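You operate a simulated robot arm through the tools that you are given. There is no shell and no other tool.

You are at the controls of a simulated robot arm. One attempt, no reset.

Task
Put things in order on the feeding table. At the end: the clear marbles jar stands where the pink bauble stood; the pink bauble stands where the brown stain tin stood; the brown stain tin stands on top of the brown tall parcel (box); the grey small cube is in the green bowl; whatever was shut is shut again. Leave all else as you found it, and nothing knocked over.
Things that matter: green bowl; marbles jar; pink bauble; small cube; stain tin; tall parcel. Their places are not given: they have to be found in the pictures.

Only the result counts: the job must be done as asked and must still hold three seconds after the hand-in. Knocking over, shifting, dropping, spilling or breaking anything else fails it.

Robot
A 6-joint arm with a two-finger parallel gripper, fixed in place. Base frame: the origin is at the foot of the arm, x ahead of it, y to its left, z up; the work surface is at about z = 0.74. Units: m, degrees, N and s.
With the tool pointing down near the work surface it reaches from about 0.2 to 0.64 m from the base axis. Its first joint turns from -66.0 to 66.0 degrees. Payload 2.7 kg.
The TCP is the grasp point between the finger pads, 0.023 m short of the fingertips. In the tool frame z runs along the fingers and y along their closing line. Largest opening 0.094 m; finger width 0.038, thickness 0.01; the body of the gripper, 0.054 by 0.096 m, starts 0.039 m behind the TCP.
Orientation is that of the tool frame in the base frame, as [roll, pitch, yaw] about the fixed x, y, z axes, in that order (R = Rz(yaw) Ry(pitch) Rx(roll)). With the fingers straight down and closing along the base's y, the tool's x points along the base's -x, its y along +y and its z along -z.

Tools
- The arm moves only by the tool drive_tool. Its argument "increments" is a list of rows, each a list of 7 numbers: the shift along the tool's x, y, z in units of 250 mm (1.0 is 250 mm), then the turn, a rotation vector about the tool's x, y, z in units of 60 degrees (1.0 is 60 degrees), then the finger opening in m, from 0 to 0.094. In form: [[x, y, z, wx, wy, wz, gripper], ...]. A call has 1 to 20 rows; each row is the pose to reach, as a shift and turn from the pose commanded when the call began, along the tool's axes at that moment. A call with a number of a shift or a turn outside -1 to 1 is refused whole. Each row takes 0.2 s and may step no farther than 0.05 m and 8.6 degrees from the row before; otherwise, or with a gripper value out of range, the whole call is refused. A pose out of reach is approached as far as the arm can. The call stops where the force on the tool passes 40 N (or 10 N more than at its start, if that is more) or the arm is blocked; 0.2 s more then pass. The fingers move at their own pace (about 0.045 m/s each) and stop on an object; they squeeze with about 39 N. The grip force told is the motor's: it shows also when the fingers shut on nothing. Time passes only in rows, and 0.2 s behind the last, so rows that repeat a pose let the fingers close. It gives the time, the measured TCP pose, the force on the tool (base axes), the opening and the grip force at its end, in the units of the frame above (readings bear some noise), with the torque about the TCP (base axes, N m) and any sound that the robot's microphone picked up.
- Cameras (640 x 400 px; columns grow to the right, rows downward): "scene" is fixed at [0.0889, -0.4506, 1.3956]; the picture's right is [0.55, -0.83, 0.00], its down [-0.55, -0.36, -0.75] and it looks along [0.63, 0.41, -0.66] (base axes); focal length 345 px, centre (320, 200). "wrist" rides on the gripper at [0.086, 0.016, -0.074] in the tool frame; the picture's right is [-0.18, 0.98, 0.00], its down [-0.58, -0.11, -0.81] and it looks along [-0.79, -0.15, 0.59] (tool axes); focal length 243 px, centre (320, 200).
- capture(camera): a new picture of that camera. The clock stands still meanwhile.
- point_at(camera, pixels): for up to 12 pixels [column, row] of the newest picture of that camera ("zoom" is the newest enlarged one), the place [x, y, z] in the base frame of the surface seen there, good to about 0.002 m. The clock stands still meanwhile.
- close_up(camera, box): a new picture of the part [left, top, right, bottom] of that camera's present view, enlarged. The clock stands still meanwhile.
- hand_in(): hands the job in; it is judged then, once.

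Leave the gripper open and the arm clear of the work at the hand-in unless told otherwise.

The tools are called after "Emit:" as name(argument=value, ...) on one line, values as JSON. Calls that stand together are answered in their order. drive_tool: Moves the arm, as the interface text tells. Its arguments: {"type":"object","properties":{"increments":{"type":"array"}},"required":["increments"]} The other tools are called the same way: capture (camera) takes a picture; point_at (camera, pixels) gives the place of the surface under pixels of a picture; close_up (camera, box) takes an enlarged picture of a part of a camera's view; hand_in () hands the job in.

At the start:

```text
clock: 0.0
tcp_pos: [0.3784, -0.1349, 1.0923]
ee_rot: [179.9, 0.0, -180.0]
ft_force: [-0.4, 0.6, 0.0]
torque: [-0.03, 0.0, 0.0]
grip_width: 0.0938
grasp_force: 0.0
```

scene: 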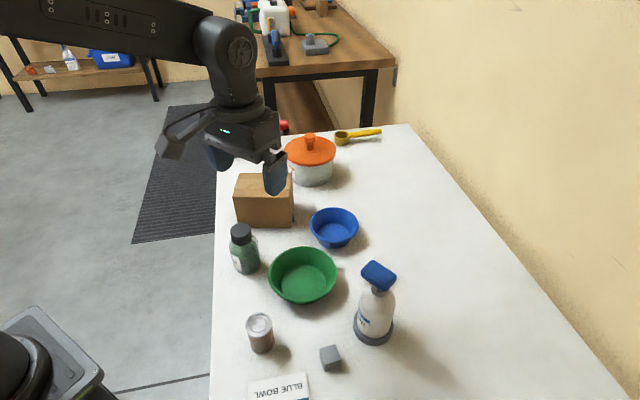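
wrist: 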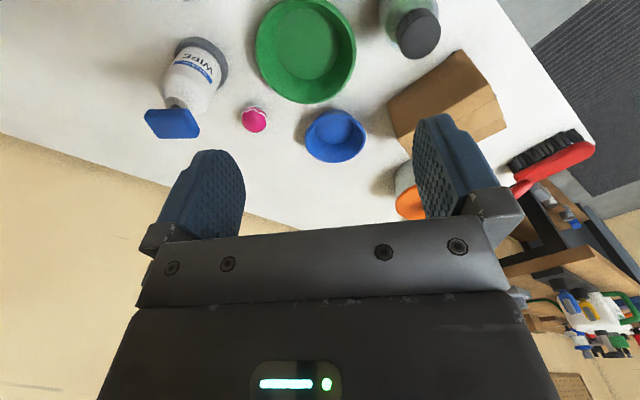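

I see a brown box, two bowls, a dark-capped jar, a small tin, a grey cube and a wipes bottle. A pink thing shows in the wrist view at about (254,119). I'll take closer pictures before moving.

Emit:
close_up(camera="scene", box=[200, 200, 420, 400])

Emit:
close_up(camera="scene", box=[200, 100, 420, 240])

Emit:
close_up(camera="wrist", box=[100, 0, 420, 200])

Emit:
close_up(camera="wrist", box=[360, 0, 640, 220])

```text
2.00 times, centred on (310, 300) of scene
```

zoom: 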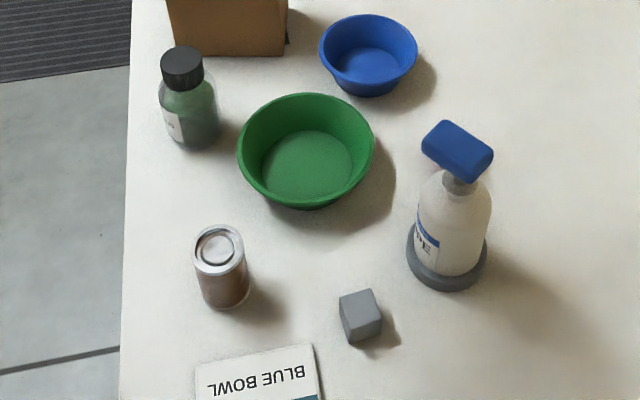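

```text
2.86 times, centred on (310, 170) of scene
```

zoom: 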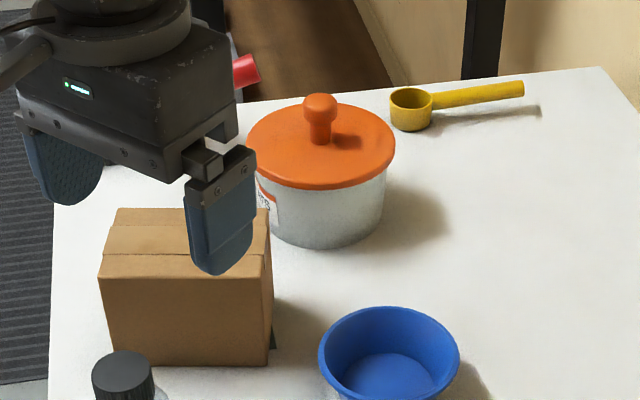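

```text
2.00 times, centred on (260, 100) of wrist
```

zoom: 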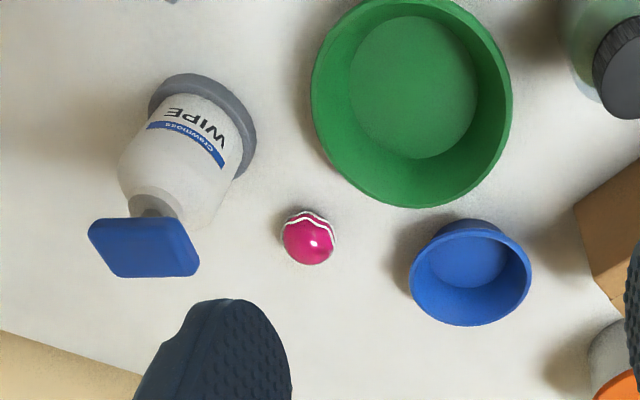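

```text
1.82 times, centred on (500, 110) of wrist
```

zoom: 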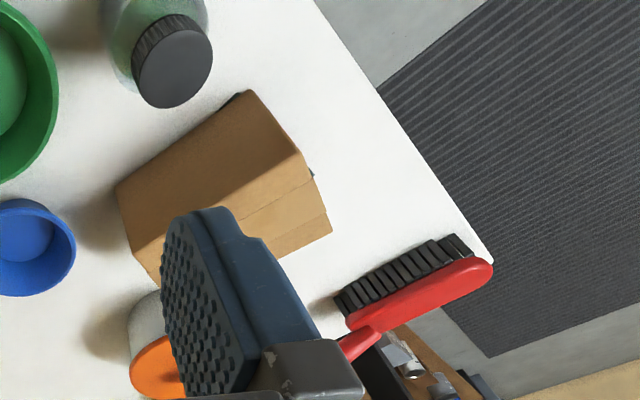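

Pink bauble found in the wrist view between the wipes bottle and blue bowl. Next I locate points: first in the wrist view (bauble, bowls, bottle, jar cap, box).

Emit:
capture(camera="wrist")

Emit:
capture(camera="scene")

Emit:
point_at(camera="wrist", pixels=[[254, 119], [248, 112], [254, 130], [244, 120], [265, 119], [310, 40], [418, 33], [172, 123], [335, 135], [455, 100], [490, 105], [405, 75]])

Emit:
point_at(camera="scene", pixels=[[259, 323], [262, 350], [330, 356], [240, 231], [246, 268], [303, 275], [378, 275], [375, 335], [262, 185], [265, 210], [280, 385], [240, 175]])

```text
taken
```

wrist: 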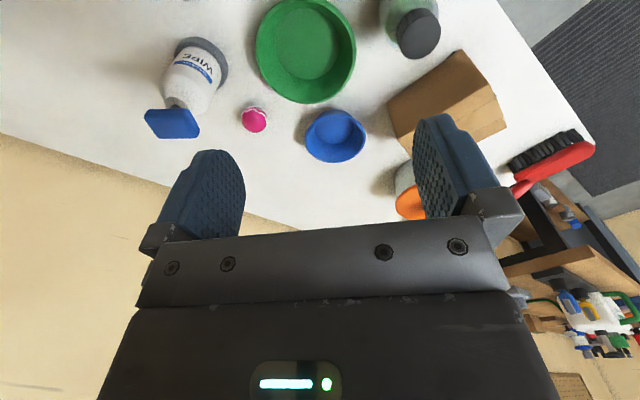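

```text
taken
```

scene: 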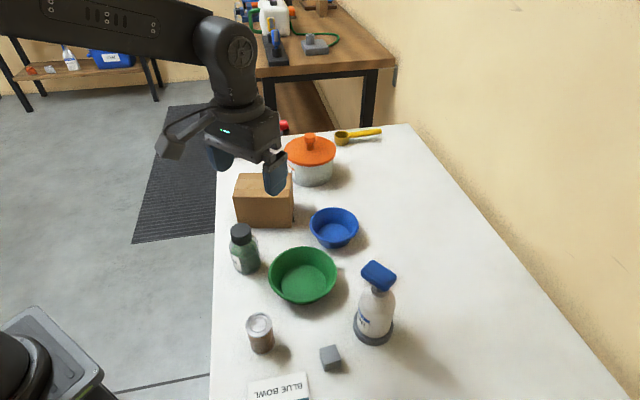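

```text
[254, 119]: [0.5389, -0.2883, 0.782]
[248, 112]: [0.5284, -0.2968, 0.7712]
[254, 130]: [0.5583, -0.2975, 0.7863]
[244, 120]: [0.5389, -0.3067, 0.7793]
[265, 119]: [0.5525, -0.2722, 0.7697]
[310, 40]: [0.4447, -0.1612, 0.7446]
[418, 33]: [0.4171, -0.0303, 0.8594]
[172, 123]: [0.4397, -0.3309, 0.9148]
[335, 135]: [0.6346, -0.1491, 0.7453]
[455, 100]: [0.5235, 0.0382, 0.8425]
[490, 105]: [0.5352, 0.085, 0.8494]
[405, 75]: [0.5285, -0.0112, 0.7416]
```

```text
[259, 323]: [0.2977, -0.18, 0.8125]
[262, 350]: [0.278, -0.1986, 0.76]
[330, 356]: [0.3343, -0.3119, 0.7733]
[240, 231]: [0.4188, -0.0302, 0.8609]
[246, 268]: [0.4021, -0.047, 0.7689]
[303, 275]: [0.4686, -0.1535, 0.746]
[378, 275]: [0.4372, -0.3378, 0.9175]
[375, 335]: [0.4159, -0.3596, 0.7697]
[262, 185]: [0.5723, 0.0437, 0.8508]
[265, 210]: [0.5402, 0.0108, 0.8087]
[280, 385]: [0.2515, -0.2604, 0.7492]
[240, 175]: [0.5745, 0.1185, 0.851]
```

The bauble is near (0.548, -0.288), hidden in the scene by the bottle head. I want to be sure what the jar is, what the teal edge by the box is, and what the card says, so I zoom in more.

Emit:
close_up(camera="scene", box=[215, 215, 295, 280])

Emit:
close_up(camera="scene", box=[220, 160, 320, 235])

Emit:
close_up(camera="scene", box=[220, 300, 360, 400])

Emit:
close_up(camera="wrist", box=[220, 90, 290, 140])

Emit:
close_up(camera="wrist", box=[370, 0, 530, 100])

```text
6.15 times, centred on (255, 248) of scene
```

zoom: 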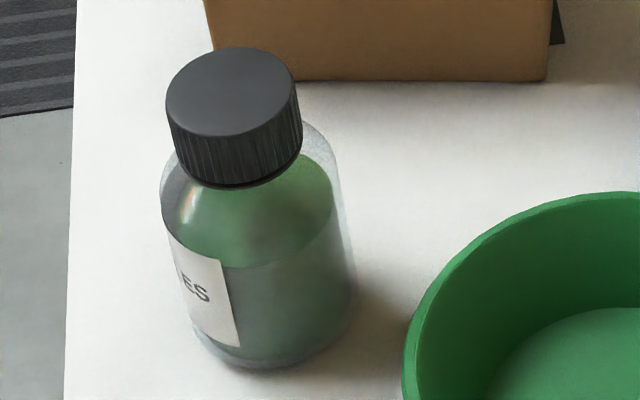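

```text
5.33 times, centred on (270, 198) of scene
```

zoom: 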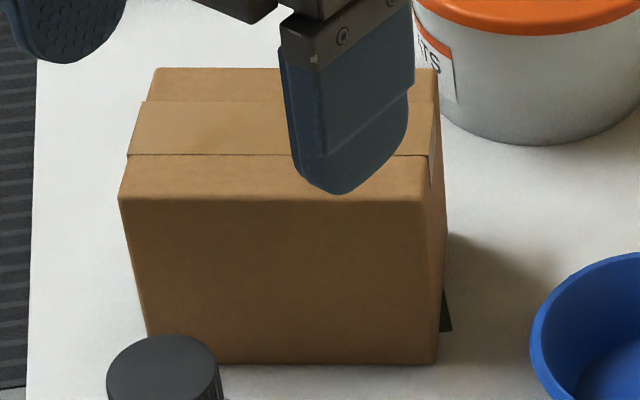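

```text
4.00 times, centred on (290, 350) of scene
```

zoom: 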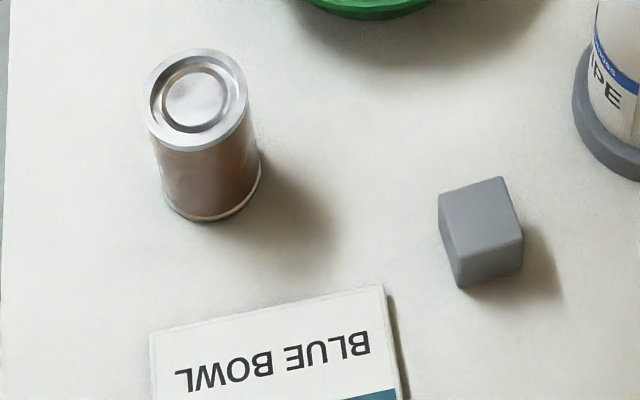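

```text
8.00 times, centred on (255, 115) of wrist
```

zoom: 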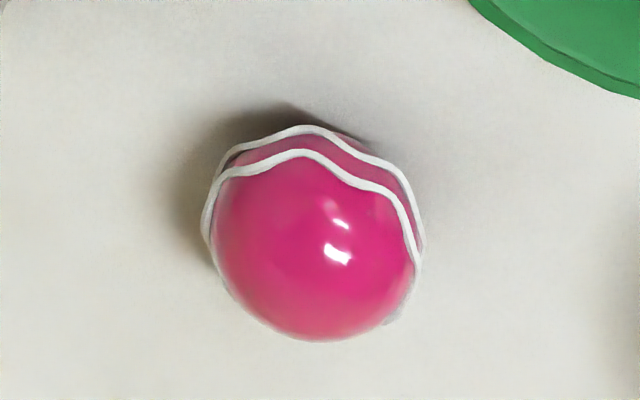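

```text
4.00 times, centred on (450, 50) of wrist
```

zoom: 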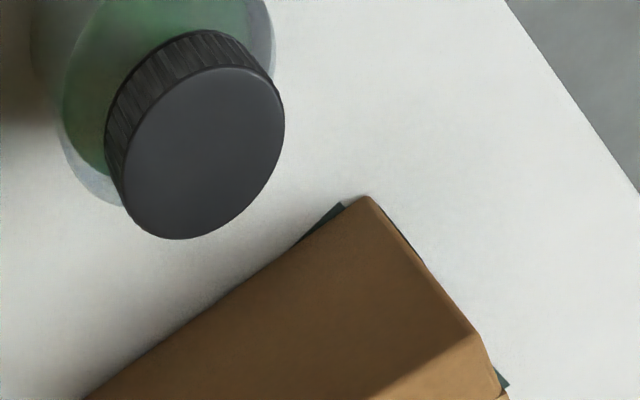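

The jar's label ends in "ES", which fits MARBLES, and it is capped. The bauble is a small pink ball. I zoom on the tin now and measure its rim and base.

Emit:
close_up(camera="scene", box=[220, 300, 360, 400])

Emit:
point_at(camera="zoom", pixels=[[147, 108], [195, 50], [246, 92], [195, 148], [195, 98], [168, 205], [215, 219], [255, 180], [440, 195], [503, 180], [520, 238], [452, 245]])

```text
4.00 times, centred on (290, 350) of scene
```

zoom: 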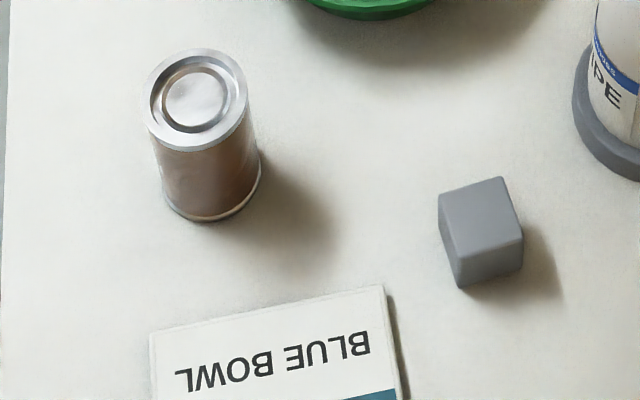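

```text
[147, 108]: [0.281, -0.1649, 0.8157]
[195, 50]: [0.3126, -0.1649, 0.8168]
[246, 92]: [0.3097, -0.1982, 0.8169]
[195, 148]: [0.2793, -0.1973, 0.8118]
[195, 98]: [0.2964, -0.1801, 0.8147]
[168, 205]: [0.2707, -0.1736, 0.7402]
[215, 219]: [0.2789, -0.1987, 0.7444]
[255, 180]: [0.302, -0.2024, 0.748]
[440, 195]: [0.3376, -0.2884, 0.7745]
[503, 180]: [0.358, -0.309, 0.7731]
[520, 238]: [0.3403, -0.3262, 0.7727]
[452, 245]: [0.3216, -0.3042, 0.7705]
```

Tin centre reads about (0.2957, -0.1813), 46 mm wide, top at 0.817. The cube is centred about (0.339, -0.307) and turned 45°. Next I measure the box top and the jar.

Emit:
close_up(camera="scene", box=[220, 160, 320, 235])

Emit:
point_at(camera="zoom", pixels=[[122, 196], [157, 71], [434, 75], [418, 197], [150, 360], [434, 360], [447, 325], [230, 175], [230, 120], [230, 85], [380, 250], [445, 200]])

Emit:
close_up(camera="scene", box=[215, 215, 295, 280])

Emit:
point_at(camera="zoom", pixels=[[168, 95], [292, 88], [230, 50], [230, 132], [230, 90], [165, 170], [340, 170], [200, 335], [265, 365], [350, 310], [210, 290], [280, 290]])

```text
5.33 times, centred on (270, 198) of scene
```

zoom: 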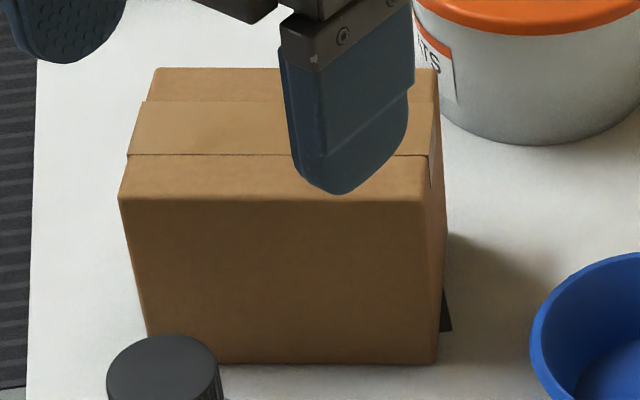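

```text
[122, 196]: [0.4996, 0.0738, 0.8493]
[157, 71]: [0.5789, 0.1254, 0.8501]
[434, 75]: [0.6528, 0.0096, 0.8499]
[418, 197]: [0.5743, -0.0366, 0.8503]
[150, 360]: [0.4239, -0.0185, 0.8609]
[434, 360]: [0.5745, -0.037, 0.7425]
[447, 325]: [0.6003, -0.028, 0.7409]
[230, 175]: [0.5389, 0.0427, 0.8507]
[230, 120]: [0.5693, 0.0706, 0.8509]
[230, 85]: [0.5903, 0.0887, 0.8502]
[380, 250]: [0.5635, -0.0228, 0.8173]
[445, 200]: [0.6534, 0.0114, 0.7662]
```

```text
6.15 times, centred on (255, 248) of scene
```

zoom: 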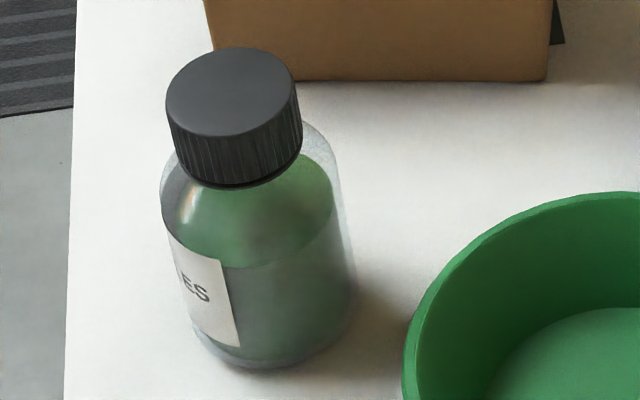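

```text
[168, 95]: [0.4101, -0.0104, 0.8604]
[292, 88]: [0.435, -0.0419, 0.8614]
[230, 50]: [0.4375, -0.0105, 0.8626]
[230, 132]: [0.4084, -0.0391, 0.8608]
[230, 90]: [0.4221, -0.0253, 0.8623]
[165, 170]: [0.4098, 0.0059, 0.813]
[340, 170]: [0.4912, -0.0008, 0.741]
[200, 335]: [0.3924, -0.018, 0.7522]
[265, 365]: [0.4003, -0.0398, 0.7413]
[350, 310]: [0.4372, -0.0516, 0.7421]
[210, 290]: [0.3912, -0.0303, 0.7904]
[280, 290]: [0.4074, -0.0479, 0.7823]
```

Measured: box top centre about (0.576, 0.043) at z 0.850, 133 by 95 mm. Jar centre about (0.4225, -0.0255), top 0.862. The plan is tin onto the box, bauble to the tin's spot, jar to the bauble's spot, cube into the green bowl. Before moving I measure the rest: the bottle head, the bowls and the bauble in a wrist zoom.

Emit:
close_up(camera="wrist", box=[130, 0, 380, 170])

Emit:
point_at(camera="zoom", pixels=[[40, 285], [60, 338], [180, 335], [160, 285], [100, 310], [310, 75], [420, 260], [490, 90], [570, 110], [455, 300], [590, 355], [470, 140]])

Emit:
close_up(camera="wrist", box=[220, 90, 290, 140])

Emit:
point_at(camera="zoom", pixels=[[320, 240], [320, 200], [320, 330], [225, 240], [405, 240], [320, 280], [270, 300], [370, 300], [300, 145], [340, 255], [320, 130], [250, 240]])

```text
2.35 times, centred on (255, 85) of wrist
```

zoom: 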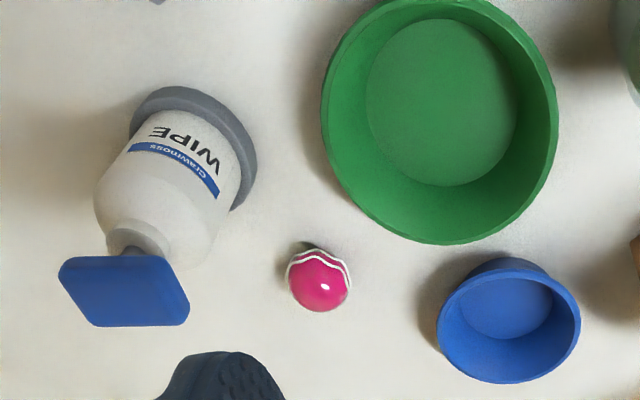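

```text
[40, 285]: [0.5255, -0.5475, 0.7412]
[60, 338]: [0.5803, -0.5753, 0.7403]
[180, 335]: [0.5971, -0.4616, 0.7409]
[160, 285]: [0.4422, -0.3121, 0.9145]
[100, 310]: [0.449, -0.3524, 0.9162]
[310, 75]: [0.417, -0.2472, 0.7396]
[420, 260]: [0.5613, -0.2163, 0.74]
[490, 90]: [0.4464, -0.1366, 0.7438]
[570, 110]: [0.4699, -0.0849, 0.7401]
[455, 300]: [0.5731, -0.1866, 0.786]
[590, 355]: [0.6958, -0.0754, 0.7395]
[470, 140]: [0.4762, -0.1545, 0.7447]
```

```text
8.00 times, centred on (255, 115) of wrist
```

zoom: 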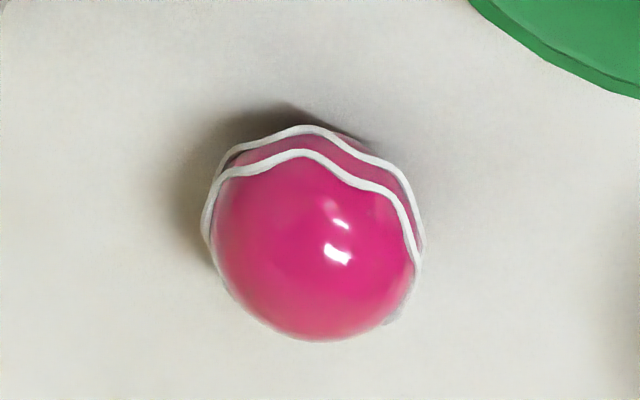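

```text
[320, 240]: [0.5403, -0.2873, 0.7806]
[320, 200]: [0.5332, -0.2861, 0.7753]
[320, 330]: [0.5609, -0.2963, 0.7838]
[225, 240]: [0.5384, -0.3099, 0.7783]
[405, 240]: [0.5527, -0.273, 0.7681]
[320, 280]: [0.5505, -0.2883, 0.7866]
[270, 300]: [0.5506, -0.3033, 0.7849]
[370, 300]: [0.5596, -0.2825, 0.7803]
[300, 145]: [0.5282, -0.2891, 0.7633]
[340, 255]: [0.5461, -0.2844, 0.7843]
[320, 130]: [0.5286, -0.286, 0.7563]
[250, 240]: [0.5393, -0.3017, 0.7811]
```

Bauble fits a ball of about 23 mm radius centred near (0.551, -0.296, 0.764). The bottle head is near (0.445, -0.335, 0.916), so I'll keep clear of it. Now I move above the tin at (0.2957, -0.1813), to z 0.92 with open fingers.

Emit:
drive_tool(increments=[[0.055, -0.031, 0.115, 0, 0, 0, 0.094], [0.11, -0.062, 0.23, 0, 0, 0, 0.094], [0.165, -0.093, 0.345, 0, 0, 0, 0.094], [0.22, -0.124, 0.46, 0, 0, 0, 0.094], [0.275, -0.155, 0.575, 0, 0, 0, 0.094], [0.331, -0.186, 0.689, 0, 0, 0, 0.094], [0.331, -0.186, 0.689, 0, 0, 0, 0.094]])

Emit:
capture(camera="wrist")

Emit:
capture(camera="scene")

```text
clock: 1.6
tcp_pos: [0.2989, -0.1796, 0.9201]
ee_rot: [-180.0, 0.0, 180.0]
ft_force: [0.3, -0.1, 0.0]
torque: [-0.01, -0.01, 0.01]
grip_width: 0.0943
grasp_force: 0.1
```

```text
taken
```

wrist: 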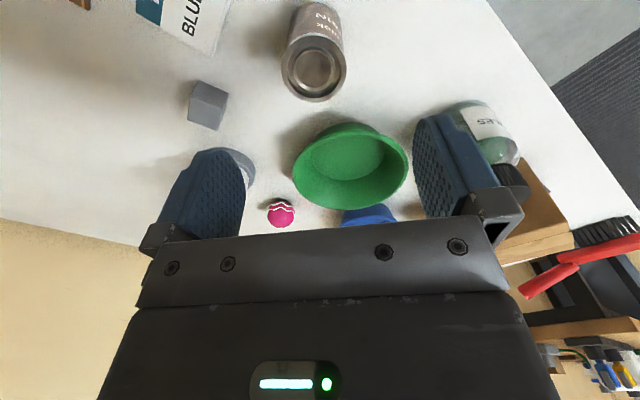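

```text
taken
```

scene: 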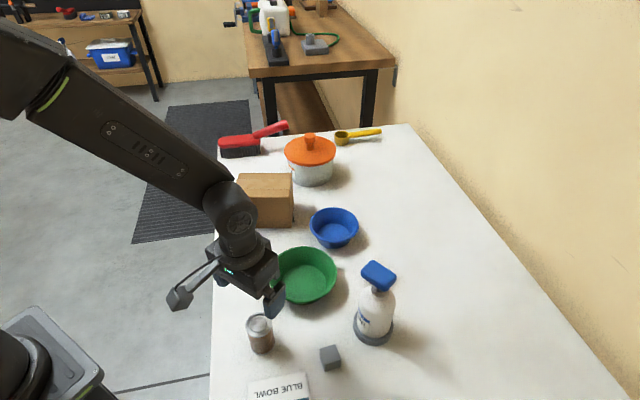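

The arm sits above the tin; the pose reading differs about 3 mm from what I asked, which may be noise. I hold one row still to read again, and check the tin and bauble from here with the wrist camera.

Emit:
drive_tool(increments=[[0, 0, 0, 0, 0, 0, 0.094]])

Emit:
close_up(camera="wrist", box=[260, 0, 380, 110])

Emit:
point_at(camera="wrist", pixels=[[283, 70], [346, 70], [313, 40], [313, 98], [313, 70], [281, 205], [281, 215], [270, 212], [292, 212]])

```text
clock: 2.0
tcp_pos: [0.2982, -0.1806, 0.92]
ee_rot: [-179.9, -0.1, 180.0]
ft_force: [0.6, -0.2, 0.5]
torque: [0.0, 0.01, 0.01]
grip_width: 0.0939
grasp_force: 0.0
```

```text
3.64 times, centred on (320, 55) of wrist
```

zoom: 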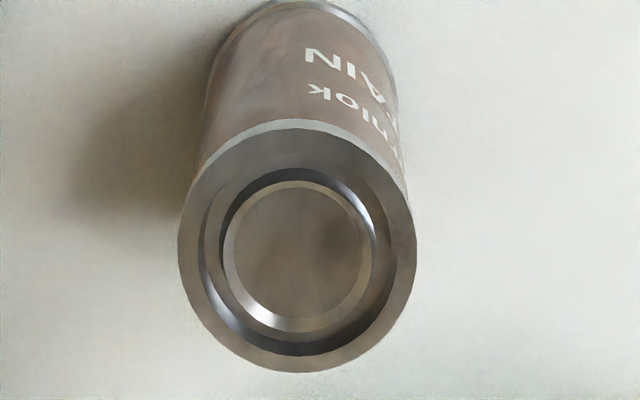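

```text
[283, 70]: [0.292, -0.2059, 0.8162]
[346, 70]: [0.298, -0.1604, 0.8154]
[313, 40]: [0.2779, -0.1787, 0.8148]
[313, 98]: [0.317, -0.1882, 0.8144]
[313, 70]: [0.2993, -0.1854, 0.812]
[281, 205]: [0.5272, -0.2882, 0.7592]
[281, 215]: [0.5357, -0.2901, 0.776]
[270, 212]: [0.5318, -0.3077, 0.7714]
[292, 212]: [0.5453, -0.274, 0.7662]
```

From the wrist view the tin's centre is about (0.296, -0.1825), so I shift about 2.5 mm, go straight down to z 0.784 and stay open.

Emit:
drive_tool(increments=[[0.0104, -0.0096, 0.14, 0, 0, 0, 0.094], [0.0104, -0.0096, 0.28, 0, 0, 0, 0.094], [0.0104, -0.0096, 0.4, 0, 0, 0, 0.094], [0.0104, -0.0096, 0.48, 0, 0, 0, 0.094], [0.0104, -0.0096, 0.544, 0, 0, 0, 0.094], [0.0104, -0.0096, 0.544, 0, 0, 0, 0.094]])

Emit:
capture(camera="wrist")

Emit:
close_up(camera="scene", box=[180, 250, 360, 380])

```text
clock: 3.4
tcp_pos: [0.2936, -0.1825, 0.7847]
ee_rot: [179.9, 0.0, 180.0]
ft_force: [0.2, -0.7, -0.2]
torque: [0.01, 0.02, 0.03]
grip_width: 0.0942
grasp_force: 0.0
```

```text
taken
```

wrist: 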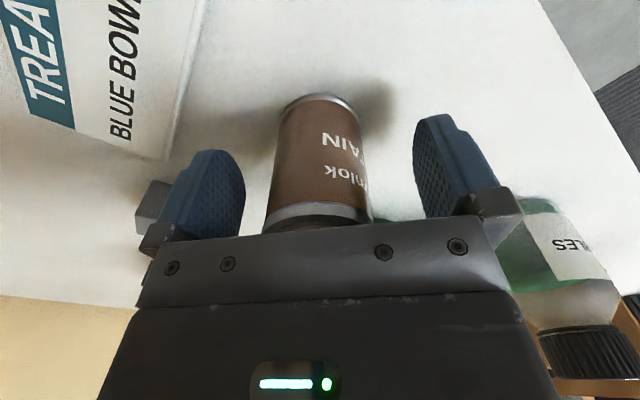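

```text
3.08 times, centred on (270, 315) of scene
```

zoom: 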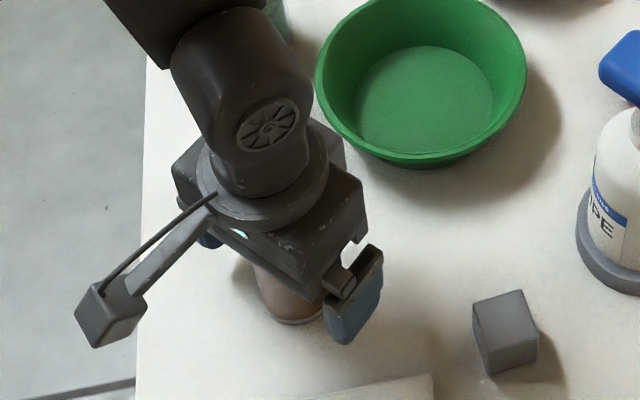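

The tin is between the fingers with clear room on both sides, and the camera arm is off to the side. I close the fingers now.

Emit:
drive_tool(increments=[[0, 0, 0, 0, 0, 0, 0.06], [0, 0, 0, 0, 0, 0, 0.04], [0, 0, 0, 0, 0, 0, 0.03], [0, 0, 0, 0, 0, 0, 0.03], [0, 0, 0, 0, 0, 0, 0.03], [0, 0, 0, 0, 0, 0, 0.03]])

```text
clock: 4.8
tcp_pos: [0.2923, -0.183, 0.7863]
ee_rot: [-180.0, 0.0, -180.0]
ft_force: [0.3, 0.2, 1.6]
torque: [0.02, -0.02, -0.01]
grip_width: 0.047
grasp_force: 39.1
```

Fingers stopped at 0.047 m with 39 N, so the tin is held. I lift it straight up 0.175 m.

Emit:
drive_tool(increments=[[0, 0, -0.04, 0, 0, 0, 0.03], [0, 0, -0.12, 0, 0, 0, 0.03], [0, 0, -0.24, 0, 0, 0, 0.03], [0, 0, -0.38, 0, 0, 0, 0.03], [0, 0, -0.52, 0, 0, 0, 0.03], [0, 0, -0.64, 0, 0, 0, 0.03], [0, 0, -0.7, 0, 0, 0, 0.03], [0, 0, -0.7, 0, 0, 0, 0.03]])

Emit:
capture(camera="scene")

Emit:
capture(camera="wrist")

```text
clock: 6.6
tcp_pos: [0.2918, -0.1837, 0.958]
ee_rot: [180.0, -0.1, 180.0]
ft_force: [-0.1, -0.3, -1.0]
torque: [0.01, 0.02, -0.01]
grip_width: 0.0472
grasp_force: 39.2
```

```text
taken
```

scene: 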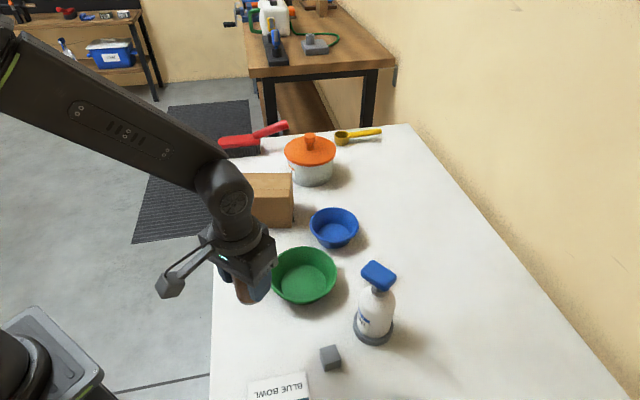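

```text
taken
```

wrist: 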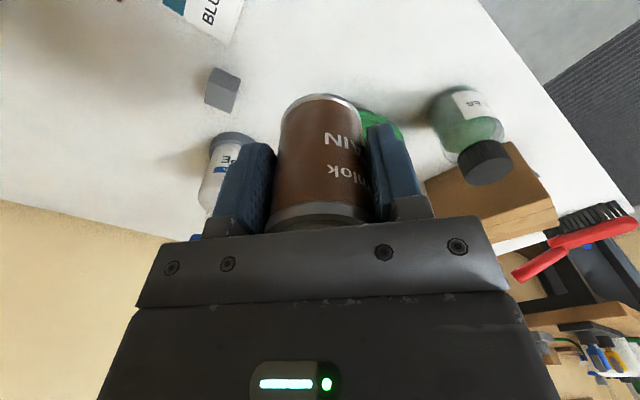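

The tin is up and clear of everything (its bottom is near 0.91). I move over toward the box at this height, in two stretches.

Emit:
drive_tool(increments=[[-0.06, 0.048, 0, 0, 0, 0, 0.03], [-0.18, 0.144, 0, 0, 0, 0, 0.03], [-0.3, 0.24, 0, 0, 0, 0, 0.03], [-0.42, 0.336, 0, 0, 0, 0, 0.03], [-0.54, 0.432, 0, 0, 0, 0, 0.03], [-0.6, 0.48, 0, 0, 0, 0, 0.03]])

Emit:
drive_tool(increments=[[-0.1, 0.08, 0, 0, 0, 0, 0.03], [-0.22, 0.18, 0, 0, 0, 0, 0.03], [-0.34, 0.28, 0, 0, 0, 0, 0.03], [-0.46, 0.38, 0, 0, 0, 0, 0.03], [-0.522, 0.426, 0, 0, 0, 0, 0.03], [-0.522, 0.426, 0, 0, 0, 0, 0.03]])

Emit:
capture(camera="scene")

Emit:
capture(camera="wrist")

```text
clock: 8.0
tcp_pos: [0.4446, -0.0658, 0.9591]
ee_rot: [180.0, 0.0, -179.9]
ft_force: [-0.2, 0.3, -0.7]
torque: [0.01, -0.02, -0.03]
grip_width: 0.0471
grasp_force: 39.0
```

```text
clock: 9.4
tcp_pos: [0.5761, 0.0431, 0.9568]
ee_rot: [180.0, 0.0, -180.0]
ft_force: [0.1, -0.1, -0.6]
torque: [-0.02, 0.02, -0.02]
grip_width: 0.047
grasp_force: 39.0
```

```text
taken
```

scene: 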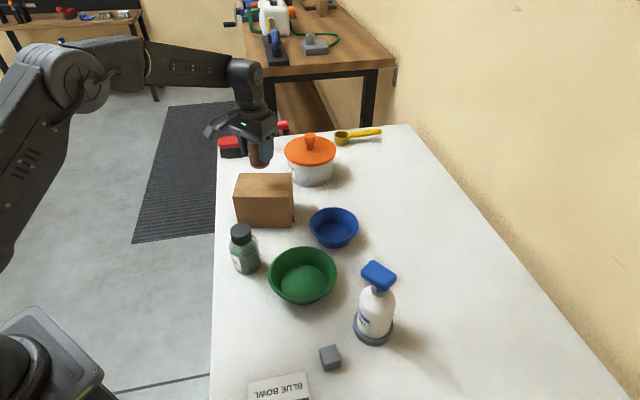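

```text
taken
```

wrist: 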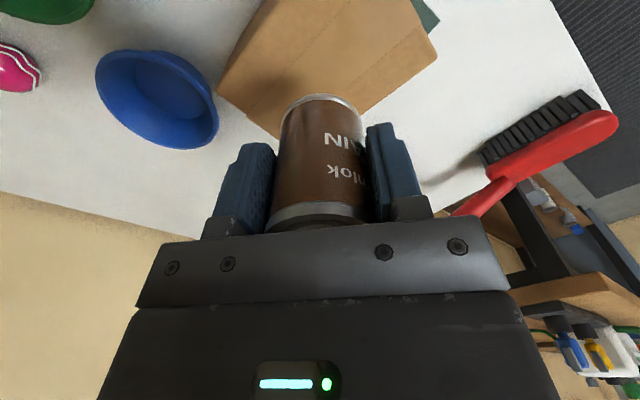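

The tin hangs over the box at about (0.576, 0.043). I check the pot's nearness and the box corners again before lowering.

Emit:
point_at(camera="scene", pixels=[[310, 137], [288, 150], [334, 155], [310, 165], [290, 176], [264, 222], [236, 196], [291, 197]])

Emit:
point_at(camera="wrist", pixels=[[268, 20], [415, 20], [235, 60], [425, 60], [340, 60], [262, 120], [320, 160], [300, 40]])

```text
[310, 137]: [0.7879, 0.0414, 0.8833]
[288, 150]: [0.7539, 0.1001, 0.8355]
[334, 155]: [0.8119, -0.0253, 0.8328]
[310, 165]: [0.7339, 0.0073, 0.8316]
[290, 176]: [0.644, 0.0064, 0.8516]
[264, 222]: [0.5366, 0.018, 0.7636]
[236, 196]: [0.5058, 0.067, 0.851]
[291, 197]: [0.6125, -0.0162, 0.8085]
```

```text
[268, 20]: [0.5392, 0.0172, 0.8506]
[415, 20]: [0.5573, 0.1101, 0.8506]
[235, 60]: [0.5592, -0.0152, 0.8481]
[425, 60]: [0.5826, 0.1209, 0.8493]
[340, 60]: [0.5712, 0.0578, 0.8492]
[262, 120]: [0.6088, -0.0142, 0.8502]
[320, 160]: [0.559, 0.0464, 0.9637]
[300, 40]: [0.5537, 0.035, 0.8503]
```

The pot is over 0.15 m off, so there is room. I lower the tin toward the box top and stop just above it (TCP about 0.897).

Emit:
drive_tool(increments=[[0, 0, 0.06, 0, 0, 0, 0.03], [0, 0, 0.13, 0, 0, 0, 0.03], [0, 0, 0.19, 0, 0, 0, 0.03], [0, 0, 0.225, 0, 0, 0, 0.03], [0, 0, 0.24, 0, 0, 0, 0.03], [0, 0, 0.24, 0, 0, 0, 0.03]])

Emit:
close_up(camera="scene", box=[200, 110, 320, 235])

```text
clock: 10.8
tcp_pos: [0.5736, 0.0422, 0.8996]
ee_rot: [179.9, 0.1, -179.9]
ft_force: [0.4, 0.6, -0.8]
torque: [-0.02, 0.01, -0.04]
grip_width: 0.047
grasp_force: 39.3
```

```text
3.20 times, centred on (260, 172) of scene
```

zoom: 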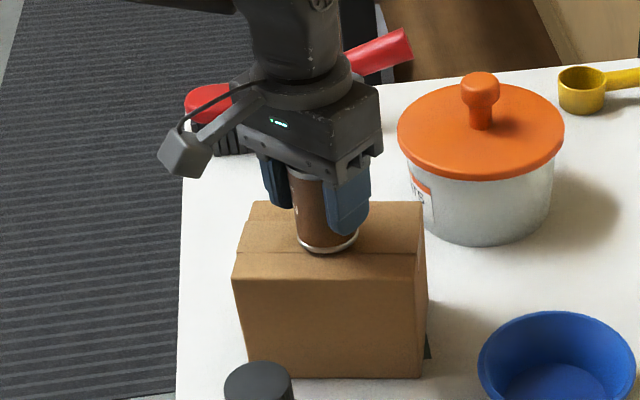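

The tin is a few mm above the box top, well inside its edges. I lower by small steps and watch the vertical force.

Emit:
drive_tool(increments=[[0, 0, 0.006, 0, 0, 0, 0.03], [0, 0, 0.012, 0, 0, 0, 0.03], [0, 0, 0.014, 0, 0, 0, 0.03]])

```text
clock: 11.6
tcp_pos: [0.5739, 0.0421, 0.8954]
ee_rot: [-180.0, -0.1, 180.0]
ft_force: [-0.4, -0.2, -0.9]
torque: [-0.02, 0.02, 0.03]
grip_width: 0.0472
grasp_force: 39.4
```

Emit:
drive_tool(increments=[[0, 0, 0.003, 0, 0, 0, 0.03], [0, 0, 0.006, 0, 0, 0, 0.03], [0, 0, 0.006, 0, 0, 0, 0.03]])

```text
clock: 12.4
tcp_pos: [0.5736, 0.0428, 0.8948]
ee_rot: [-179.9, 0.0, -179.9]
ft_force: [-1.1, -2.4, 5.7]
torque: [-0.1, 0.12, -0.02]
grip_width: 0.0469
grasp_force: 39.3
```

The vertical force rose to +5.7 N, so the tin rests on the box. I open the fingers and let it settle.

Emit:
drive_tool(increments=[[0, 0, 0, 0, 0, 0, 0.05], [0, 0, 0, 0, 0, 0, 0.06], [0, 0, 0, 0, 0, 0, 0.08], [0, 0, 0, 0, 0, 0, 0.094], [0, 0, 0, 0, 0, 0, 0.094]])

Emit:
drive_tool(increments=[[0, 0, -0.05, 0, 0, 0, 0.094], [0, 0, -0.15, 0, 0, 0, 0.094], [0, 0, -0.3, 0, 0, 0, 0.094], [0, 0, -0.45, 0, 0, 0, 0.094], [0, 0, -0.5, 0, 0, 0, 0.094]])

Emit:
capture(camera="scene")

Emit:
capture(camera="wrist")

```text
clock: 13.6
tcp_pos: [0.5731, 0.0437, 0.8939]
ee_rot: [179.9, 0.0, -180.0]
ft_force: [0.0, 0.4, 0.4]
torque: [0.0, 0.01, -0.03]
grip_width: 0.0939
grasp_force: 0.1
```

```text
clock: 14.8
tcp_pos: [0.5753, 0.0404, 1.022]
ee_rot: [180.0, -0.1, 180.0]
ft_force: [-0.5, 0.0, -0.6]
torque: [0.01, 0.01, -0.02]
grip_width: 0.094
grasp_force: 0.1
```

```text
taken
```

scene: 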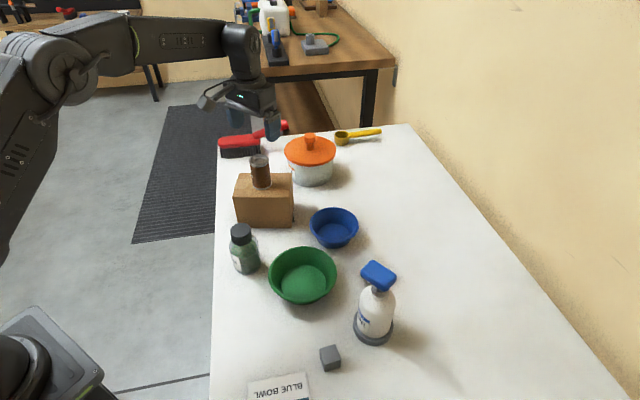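

```text
taken
```

wrist: 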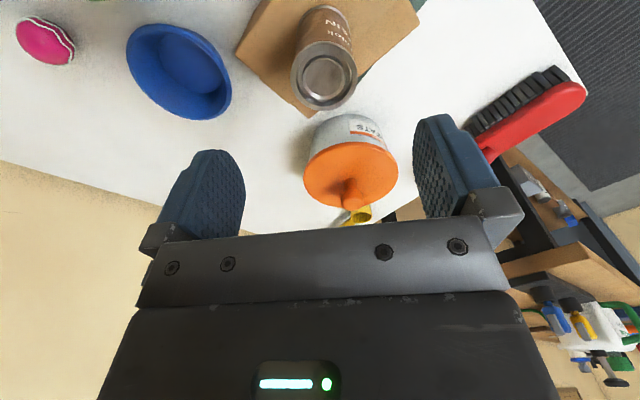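

The tin stands upright on the box. Next comes the bauble: I travel at z about 1.02 toward (0.551, -0.296), first 0.2 m in -y.

Emit:
drive_tool(increments=[[0.01, -0.16, 0, 0, 0, 0, 0.094], [0.03, -0.32, 0, 0, 0, 0, 0.094], [0.05, -0.48, 0, 0, 0, 0, 0.094], [0.07, -0.64, 0, 0, 0, 0, 0.094], [0.09, -0.8, 0, 0, 0, 0, 0.094], [0.09, -0.8, 0, 0, 0, 0, 0.094]])

Emit:
drive_tool(increments=[[0, -0.08, 0, 0, 0, 0.13, 0.094], [0, -0.16, 0, 0, 0, 0.26, 0.094], [0, -0.24, 0, 0, 0, 0.39, 0.094], [0, -0.32, 0, 0, 0, 0.52, 0.094], [0, -0.4, 0, 0, 0, 0.65, 0.094], [0, -0.48, 0, 0, 0, 0.78, 0.094], [0, -0.55, 0, 0, 0, 0.91, 0.094], [0, -0.55, 0, 0, 0, 1.0, 0.094], [0, -0.55, 0, 0, 0, 1.0, 0.094]])

Emit:
capture(camera="scene")

Emit:
capture(camera="wrist")

```text
clock: 16.2
tcp_pos: [0.5521, -0.1579, 1.0206]
ee_rot: [-180.0, 0.0, -180.0]
ft_force: [0.6, 0.5, -0.5]
torque: [0.01, 0.0, 0.01]
grip_width: 0.0941
grasp_force: 0.0
```

```text
clock: 18.2
tcp_pos: [0.5524, -0.2946, 1.0174]
ee_rot: [-179.9, 0.0, 119.9]
ft_force: [0.5, -0.6, 0.4]
torque: [0.03, 0.01, -0.01]
grip_width: 0.0941
grasp_force: 0.0
```

```text
taken
```

scene: 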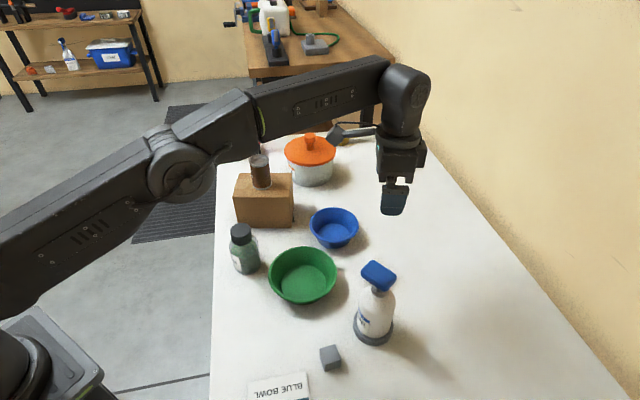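

```text
taken
```

wrist: 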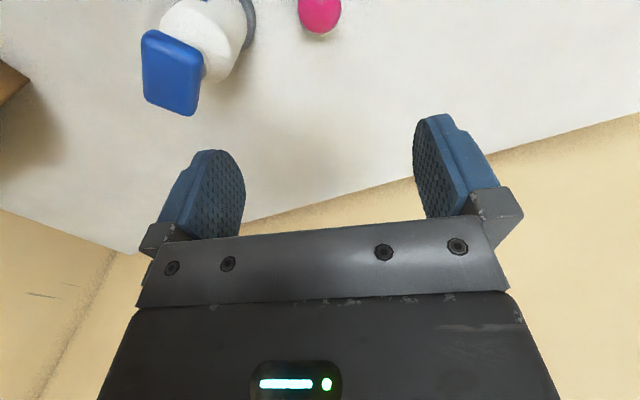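

The gripper now points its camera away from the bottle and hovers above the bauble spot. I measure the bottle head's edges and the bauble from this view before going down.

Emit:
point_at(camera="wrist", pixels=[[146, 35], [190, 48], [192, 110], [147, 92], [170, 70], [310, 10], [320, 20], [335, 10], [320, 30], [305, 20], [215, 50], [250, 30]])

Emit:
point_at(camera="scene", pixels=[[364, 270], [375, 262], [395, 274], [390, 285], [303, 275], [270, 285], [336, 270], [303, 249]])

```text
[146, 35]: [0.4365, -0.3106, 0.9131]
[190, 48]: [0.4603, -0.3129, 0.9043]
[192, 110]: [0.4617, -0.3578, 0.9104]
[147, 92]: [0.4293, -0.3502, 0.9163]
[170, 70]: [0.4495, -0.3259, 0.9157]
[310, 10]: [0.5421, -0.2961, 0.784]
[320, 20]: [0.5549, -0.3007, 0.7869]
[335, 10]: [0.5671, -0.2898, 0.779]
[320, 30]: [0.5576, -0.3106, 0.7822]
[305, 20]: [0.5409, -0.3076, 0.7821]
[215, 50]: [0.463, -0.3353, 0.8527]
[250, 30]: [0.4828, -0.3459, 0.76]
```

```text
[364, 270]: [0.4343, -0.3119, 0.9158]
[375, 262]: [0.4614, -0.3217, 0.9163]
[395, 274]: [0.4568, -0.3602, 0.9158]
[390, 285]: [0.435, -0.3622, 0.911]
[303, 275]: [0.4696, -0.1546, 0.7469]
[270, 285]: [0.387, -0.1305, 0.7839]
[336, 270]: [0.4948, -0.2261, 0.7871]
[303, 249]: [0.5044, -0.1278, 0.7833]
```

The bottle head reaches only to x 0.465, and the nearest finger will be near (0.50, -0.325), so there's room. The bauble's centre fits (0.552, -0.2975, 0.764). I go down to about z 0.90 and look again.

Emit:
drive_tool(increments=[[-0.005, -0.003, 0.12, 0, 0, 0, 0.094], [-0.0104, -0.006, 0.24, 0, 0, 0, 0.094], [-0.0104, -0.006, 0.36, 0, 0, 0, 0.094], [-0.0104, -0.006, 0.46, 0, 0, 0, 0.094], [-0.0104, -0.006, 0.476, 0, 0, 0, 0.094], [-0.0104, -0.006, 0.476, 0, 0, 0, 0.094]])

Emit:
capture(camera="wrist")

Emit:
capture(camera="scene")

```text
clock: 19.6
tcp_pos: [0.5504, -0.2972, 0.901]
ee_rot: [-179.9, 0.0, 120.0]
ft_force: [-0.6, -0.4, -0.4]
torque: [0.06, 0.01, 0.02]
grip_width: 0.0939
grasp_force: 0.1
```

```text
taken
```

wrist: 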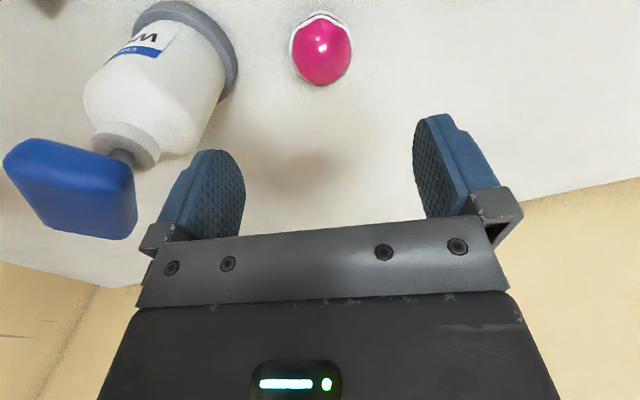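

```text
taken
```

scene: 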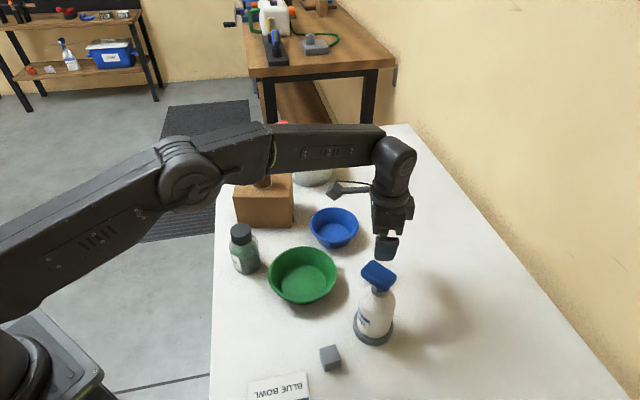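

Bauble is well placed between the fingers. Before going lower I check how near the forearm and wrist get to the bottle head, by reading surface points on the arm in the scene view.

Emit:
point_at(camera="scene", pixels=[[285, 150], [285, 170], [330, 150], [330, 168], [370, 150], [370, 166], [395, 165], [410, 165], [395, 190], [380, 215], [405, 215], [190, 165]])

Emit:
close_up(camera="scene", box=[260, 110, 440, 300])

```text
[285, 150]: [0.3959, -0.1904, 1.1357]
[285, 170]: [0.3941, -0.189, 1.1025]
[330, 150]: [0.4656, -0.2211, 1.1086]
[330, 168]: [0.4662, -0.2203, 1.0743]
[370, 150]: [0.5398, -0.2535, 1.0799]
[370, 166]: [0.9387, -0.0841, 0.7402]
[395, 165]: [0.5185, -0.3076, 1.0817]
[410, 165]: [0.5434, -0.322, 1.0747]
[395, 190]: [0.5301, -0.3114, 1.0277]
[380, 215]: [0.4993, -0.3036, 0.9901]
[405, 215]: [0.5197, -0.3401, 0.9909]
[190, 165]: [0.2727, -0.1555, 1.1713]
```

```text
2.11 times, centred on (350, 205) of scene
```

zoom: 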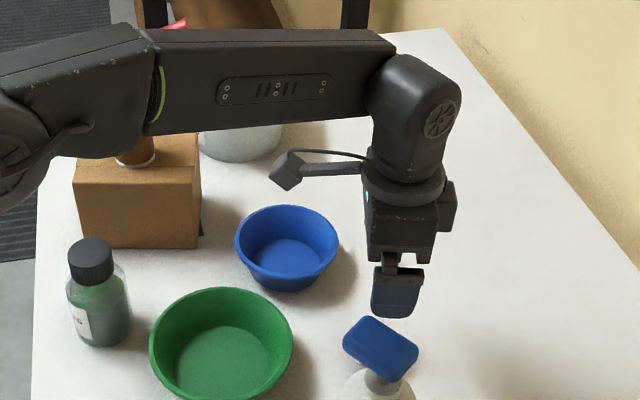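

The forearm runs 0.03 m to the left of the line and the wrist housing stays clear of the bottle head, so going straight down is safe. I narrow the opening to 0.08 and descend to z about 0.769 (fingertips 5 mm off the table).

Emit:
drive_tool(increments=[[0, 0.004, 0.1, 0, 0, 0, 0.08], [0, 0.004, 0.22, 0, 0, 0, 0.08], [0, 0.004, 0.34, 0, 0, 0, 0.08], [0, 0.004, 0.44, 0, 0, 0, 0.08], [0, 0.004, 0.5, 0, 0, 0, 0.08], [0, 0.004, 0.526, 0, 0, 0, 0.08], [0, 0.004, 0.526, 0, 0, 0, 0.08]])

Emit:
capture(camera="wrist")

Emit:
capture(camera="scene")

```text
clock: 21.2
tcp_pos: [0.5531, -0.2984, 0.7688]
ee_rot: [-179.9, 0.0, 120.0]
ft_force: [0.0, 0.1, -1.1]
torque: [0.02, 0.0, -0.04]
grip_width: 0.08
grasp_force: 0.1
```

```text
taken
```

wrist: 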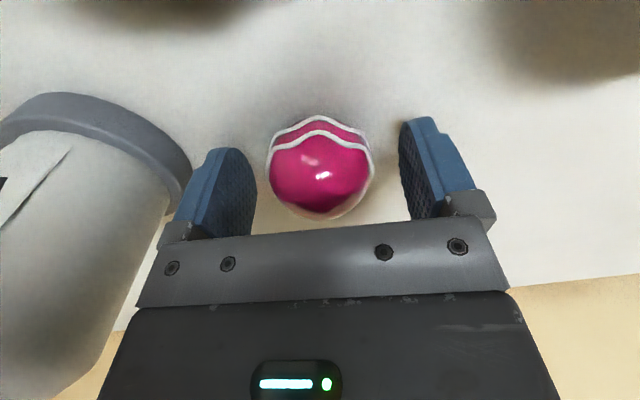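

```text
taken
```

scene: 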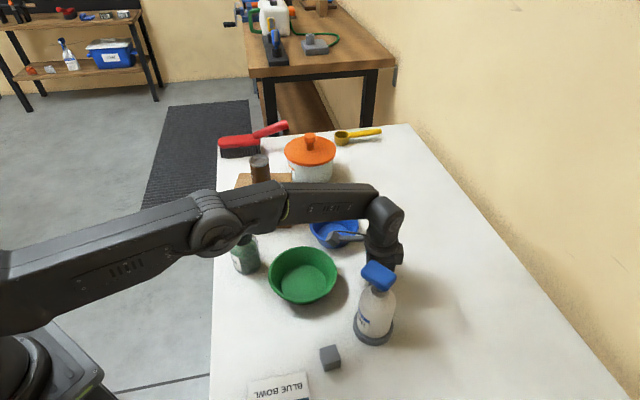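

The bauble sits midway between the fingers, about 320 in column, and nothing touches. I read its surface once more from this close view to record its exact place.

Emit:
point_at(camera="wrist", pixels=[[275, 165], [370, 165], [320, 125], [320, 160], [320, 190], [320, 205], [285, 190], [355, 190], [300, 175], [340, 175], [345, 210], [320, 213]])

Emit:
close_up(camera="wrist", box=[250, 100, 400, 230])

```text
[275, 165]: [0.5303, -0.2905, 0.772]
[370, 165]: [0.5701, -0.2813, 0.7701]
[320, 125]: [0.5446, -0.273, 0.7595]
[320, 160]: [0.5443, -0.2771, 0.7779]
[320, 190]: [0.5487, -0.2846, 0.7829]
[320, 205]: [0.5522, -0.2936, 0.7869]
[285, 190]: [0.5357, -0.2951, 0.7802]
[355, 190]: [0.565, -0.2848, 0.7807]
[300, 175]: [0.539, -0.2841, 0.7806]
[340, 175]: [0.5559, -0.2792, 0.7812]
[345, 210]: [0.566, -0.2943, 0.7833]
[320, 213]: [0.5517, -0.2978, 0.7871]
```

```text
3.08 times, centred on (325, 165) of wrist
```

zoom: 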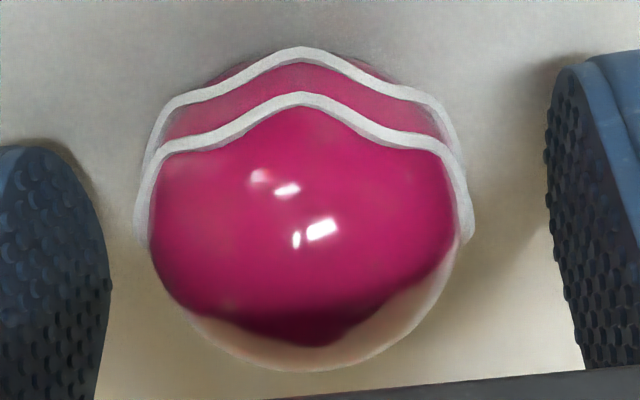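

Bauble place is (0.552, -0.296). Since it may be fragile, I close in small targets and watch the grip force, first to 0.048.

Emit:
drive_tool(increments=[[0, 0, 0, 0, 0, 0, 0.065], [0, 0, 0, 0, 0, 0, 0.055], [0, 0, 0, 0, 0, 0, 0.05], [0, 0, 0, 0, 0, 0, 0.048], [0, 0, 0, 0, 0, 0, 0.048]])

```text
clock: 22.4
tcp_pos: [0.5526, -0.2984, 0.7694]
ee_rot: [-180.0, 0.0, 120.0]
ft_force: [-0.4, -0.9, 0.7]
torque: [-0.01, -0.03, 0.02]
grip_width: 0.0482
grasp_force: 0.2
```

Emit:
drive_tool(increments=[[0, 0, 0, 0, 0, 0, 0.0465], [0, 0, 0, 0, 0, 0, 0.0465], [0, 0, 0, 0, 0, 0, 0.0465]])

Emit:
close_up(camera="wrist", box=[220, 80, 430, 240])

```text
clock: 23.2
tcp_pos: [0.5522, -0.2982, 0.7679]
ee_rot: [179.9, -0.1, 120.0]
ft_force: [1.0, -0.8, 0.1]
torque: [0.01, 0.0, 0.01]
grip_width: 0.0476
grasp_force: 1.4
```

```text
2.50 times, centred on (325, 160) of wrist
```

zoom: 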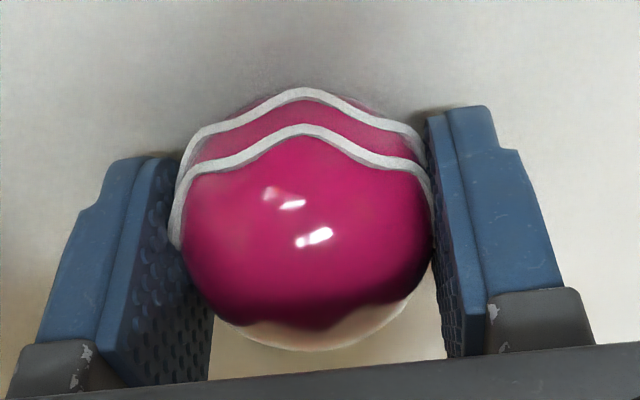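

Grip force is only 1.4 N at target 0.0465, so the force can be set through the target. I tighten gently to 0.041 and read it.

Emit:
drive_tool(increments=[[0, 0, 0, 0, 0, 0, 0.044], [0, 0, 0, 0, 0, 0, 0.041], [0, 0, 0, 0, 0, 0, 0.041]])

```text
clock: 24.0
tcp_pos: [0.5514, -0.2975, 0.7689]
ee_rot: [179.9, 0.0, 120.0]
ft_force: [0.2, -0.8, 1.0]
torque: [0.0, 0.03, -0.07]
grip_width: 0.0462
grasp_force: 39.3
```

Force jumped to 39 N, with no sound. I ease back to about 0.0445 to hold it more gently.

Emit:
drive_tool(increments=[[0, 0, 0, 0, 0, 0, 0.0445], [0, 0, 0, 0, 0, 0, 0.0445]])

```text
clock: 24.6
tcp_pos: [0.5527, -0.2978, 0.7698]
ee_rot: [-180.0, 0.0, 120.0]
ft_force: [0.1, 0.3, -0.4]
torque: [0.01, 0.0, -0.02]
grip_width: 0.0465
grasp_force: 38.6
```

Emit:
drive_tool(increments=[[0, 0, 0, 0, 0, 0, 0.0455], [0, 0, 0, 0, 0, 0, 0.0455]])

```text
clock: 25.2
tcp_pos: [0.5518, -0.2987, 0.7692]
ee_rot: [180.0, -0.1, 120.0]
ft_force: [0.3, 1.0, -0.3]
torque: [0.0, 0.03, -0.01]
grip_width: 0.0469
grasp_force: 15.2
```

15 N now, which is plenty for a small ball. I lift straight up to z about 0.98, slowly at first.

Emit:
drive_tool(increments=[[0, 0, -0.02, 0, 0, 0, 0.0455], [0, 0, -0.06, 0, 0, 0, 0.0455], [0, 0, -0.12, 0, 0, 0, 0.0455]])

Emit:
close_up(camera="wrist", box=[180, 60, 460, 240])

```text
clock: 26.0
tcp_pos: [0.5511, -0.2982, 0.7985]
ee_rot: [-180.0, -0.1, 120.0]
ft_force: [0.6, -0.5, -0.6]
torque: [-0.03, 0.03, -0.01]
grip_width: 0.0468
grasp_force: 20.5
```

```text
2.22 times, centred on (320, 150) of wrist
```

zoom: 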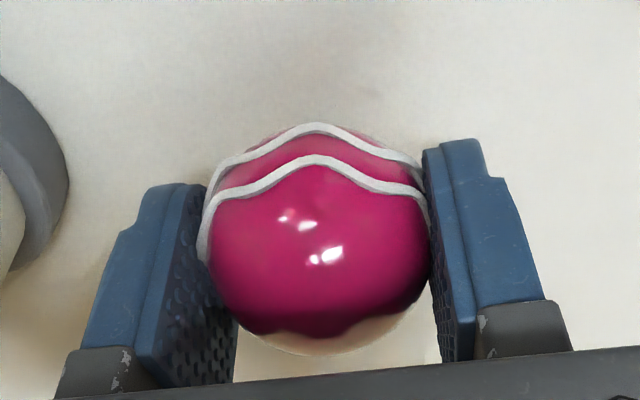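

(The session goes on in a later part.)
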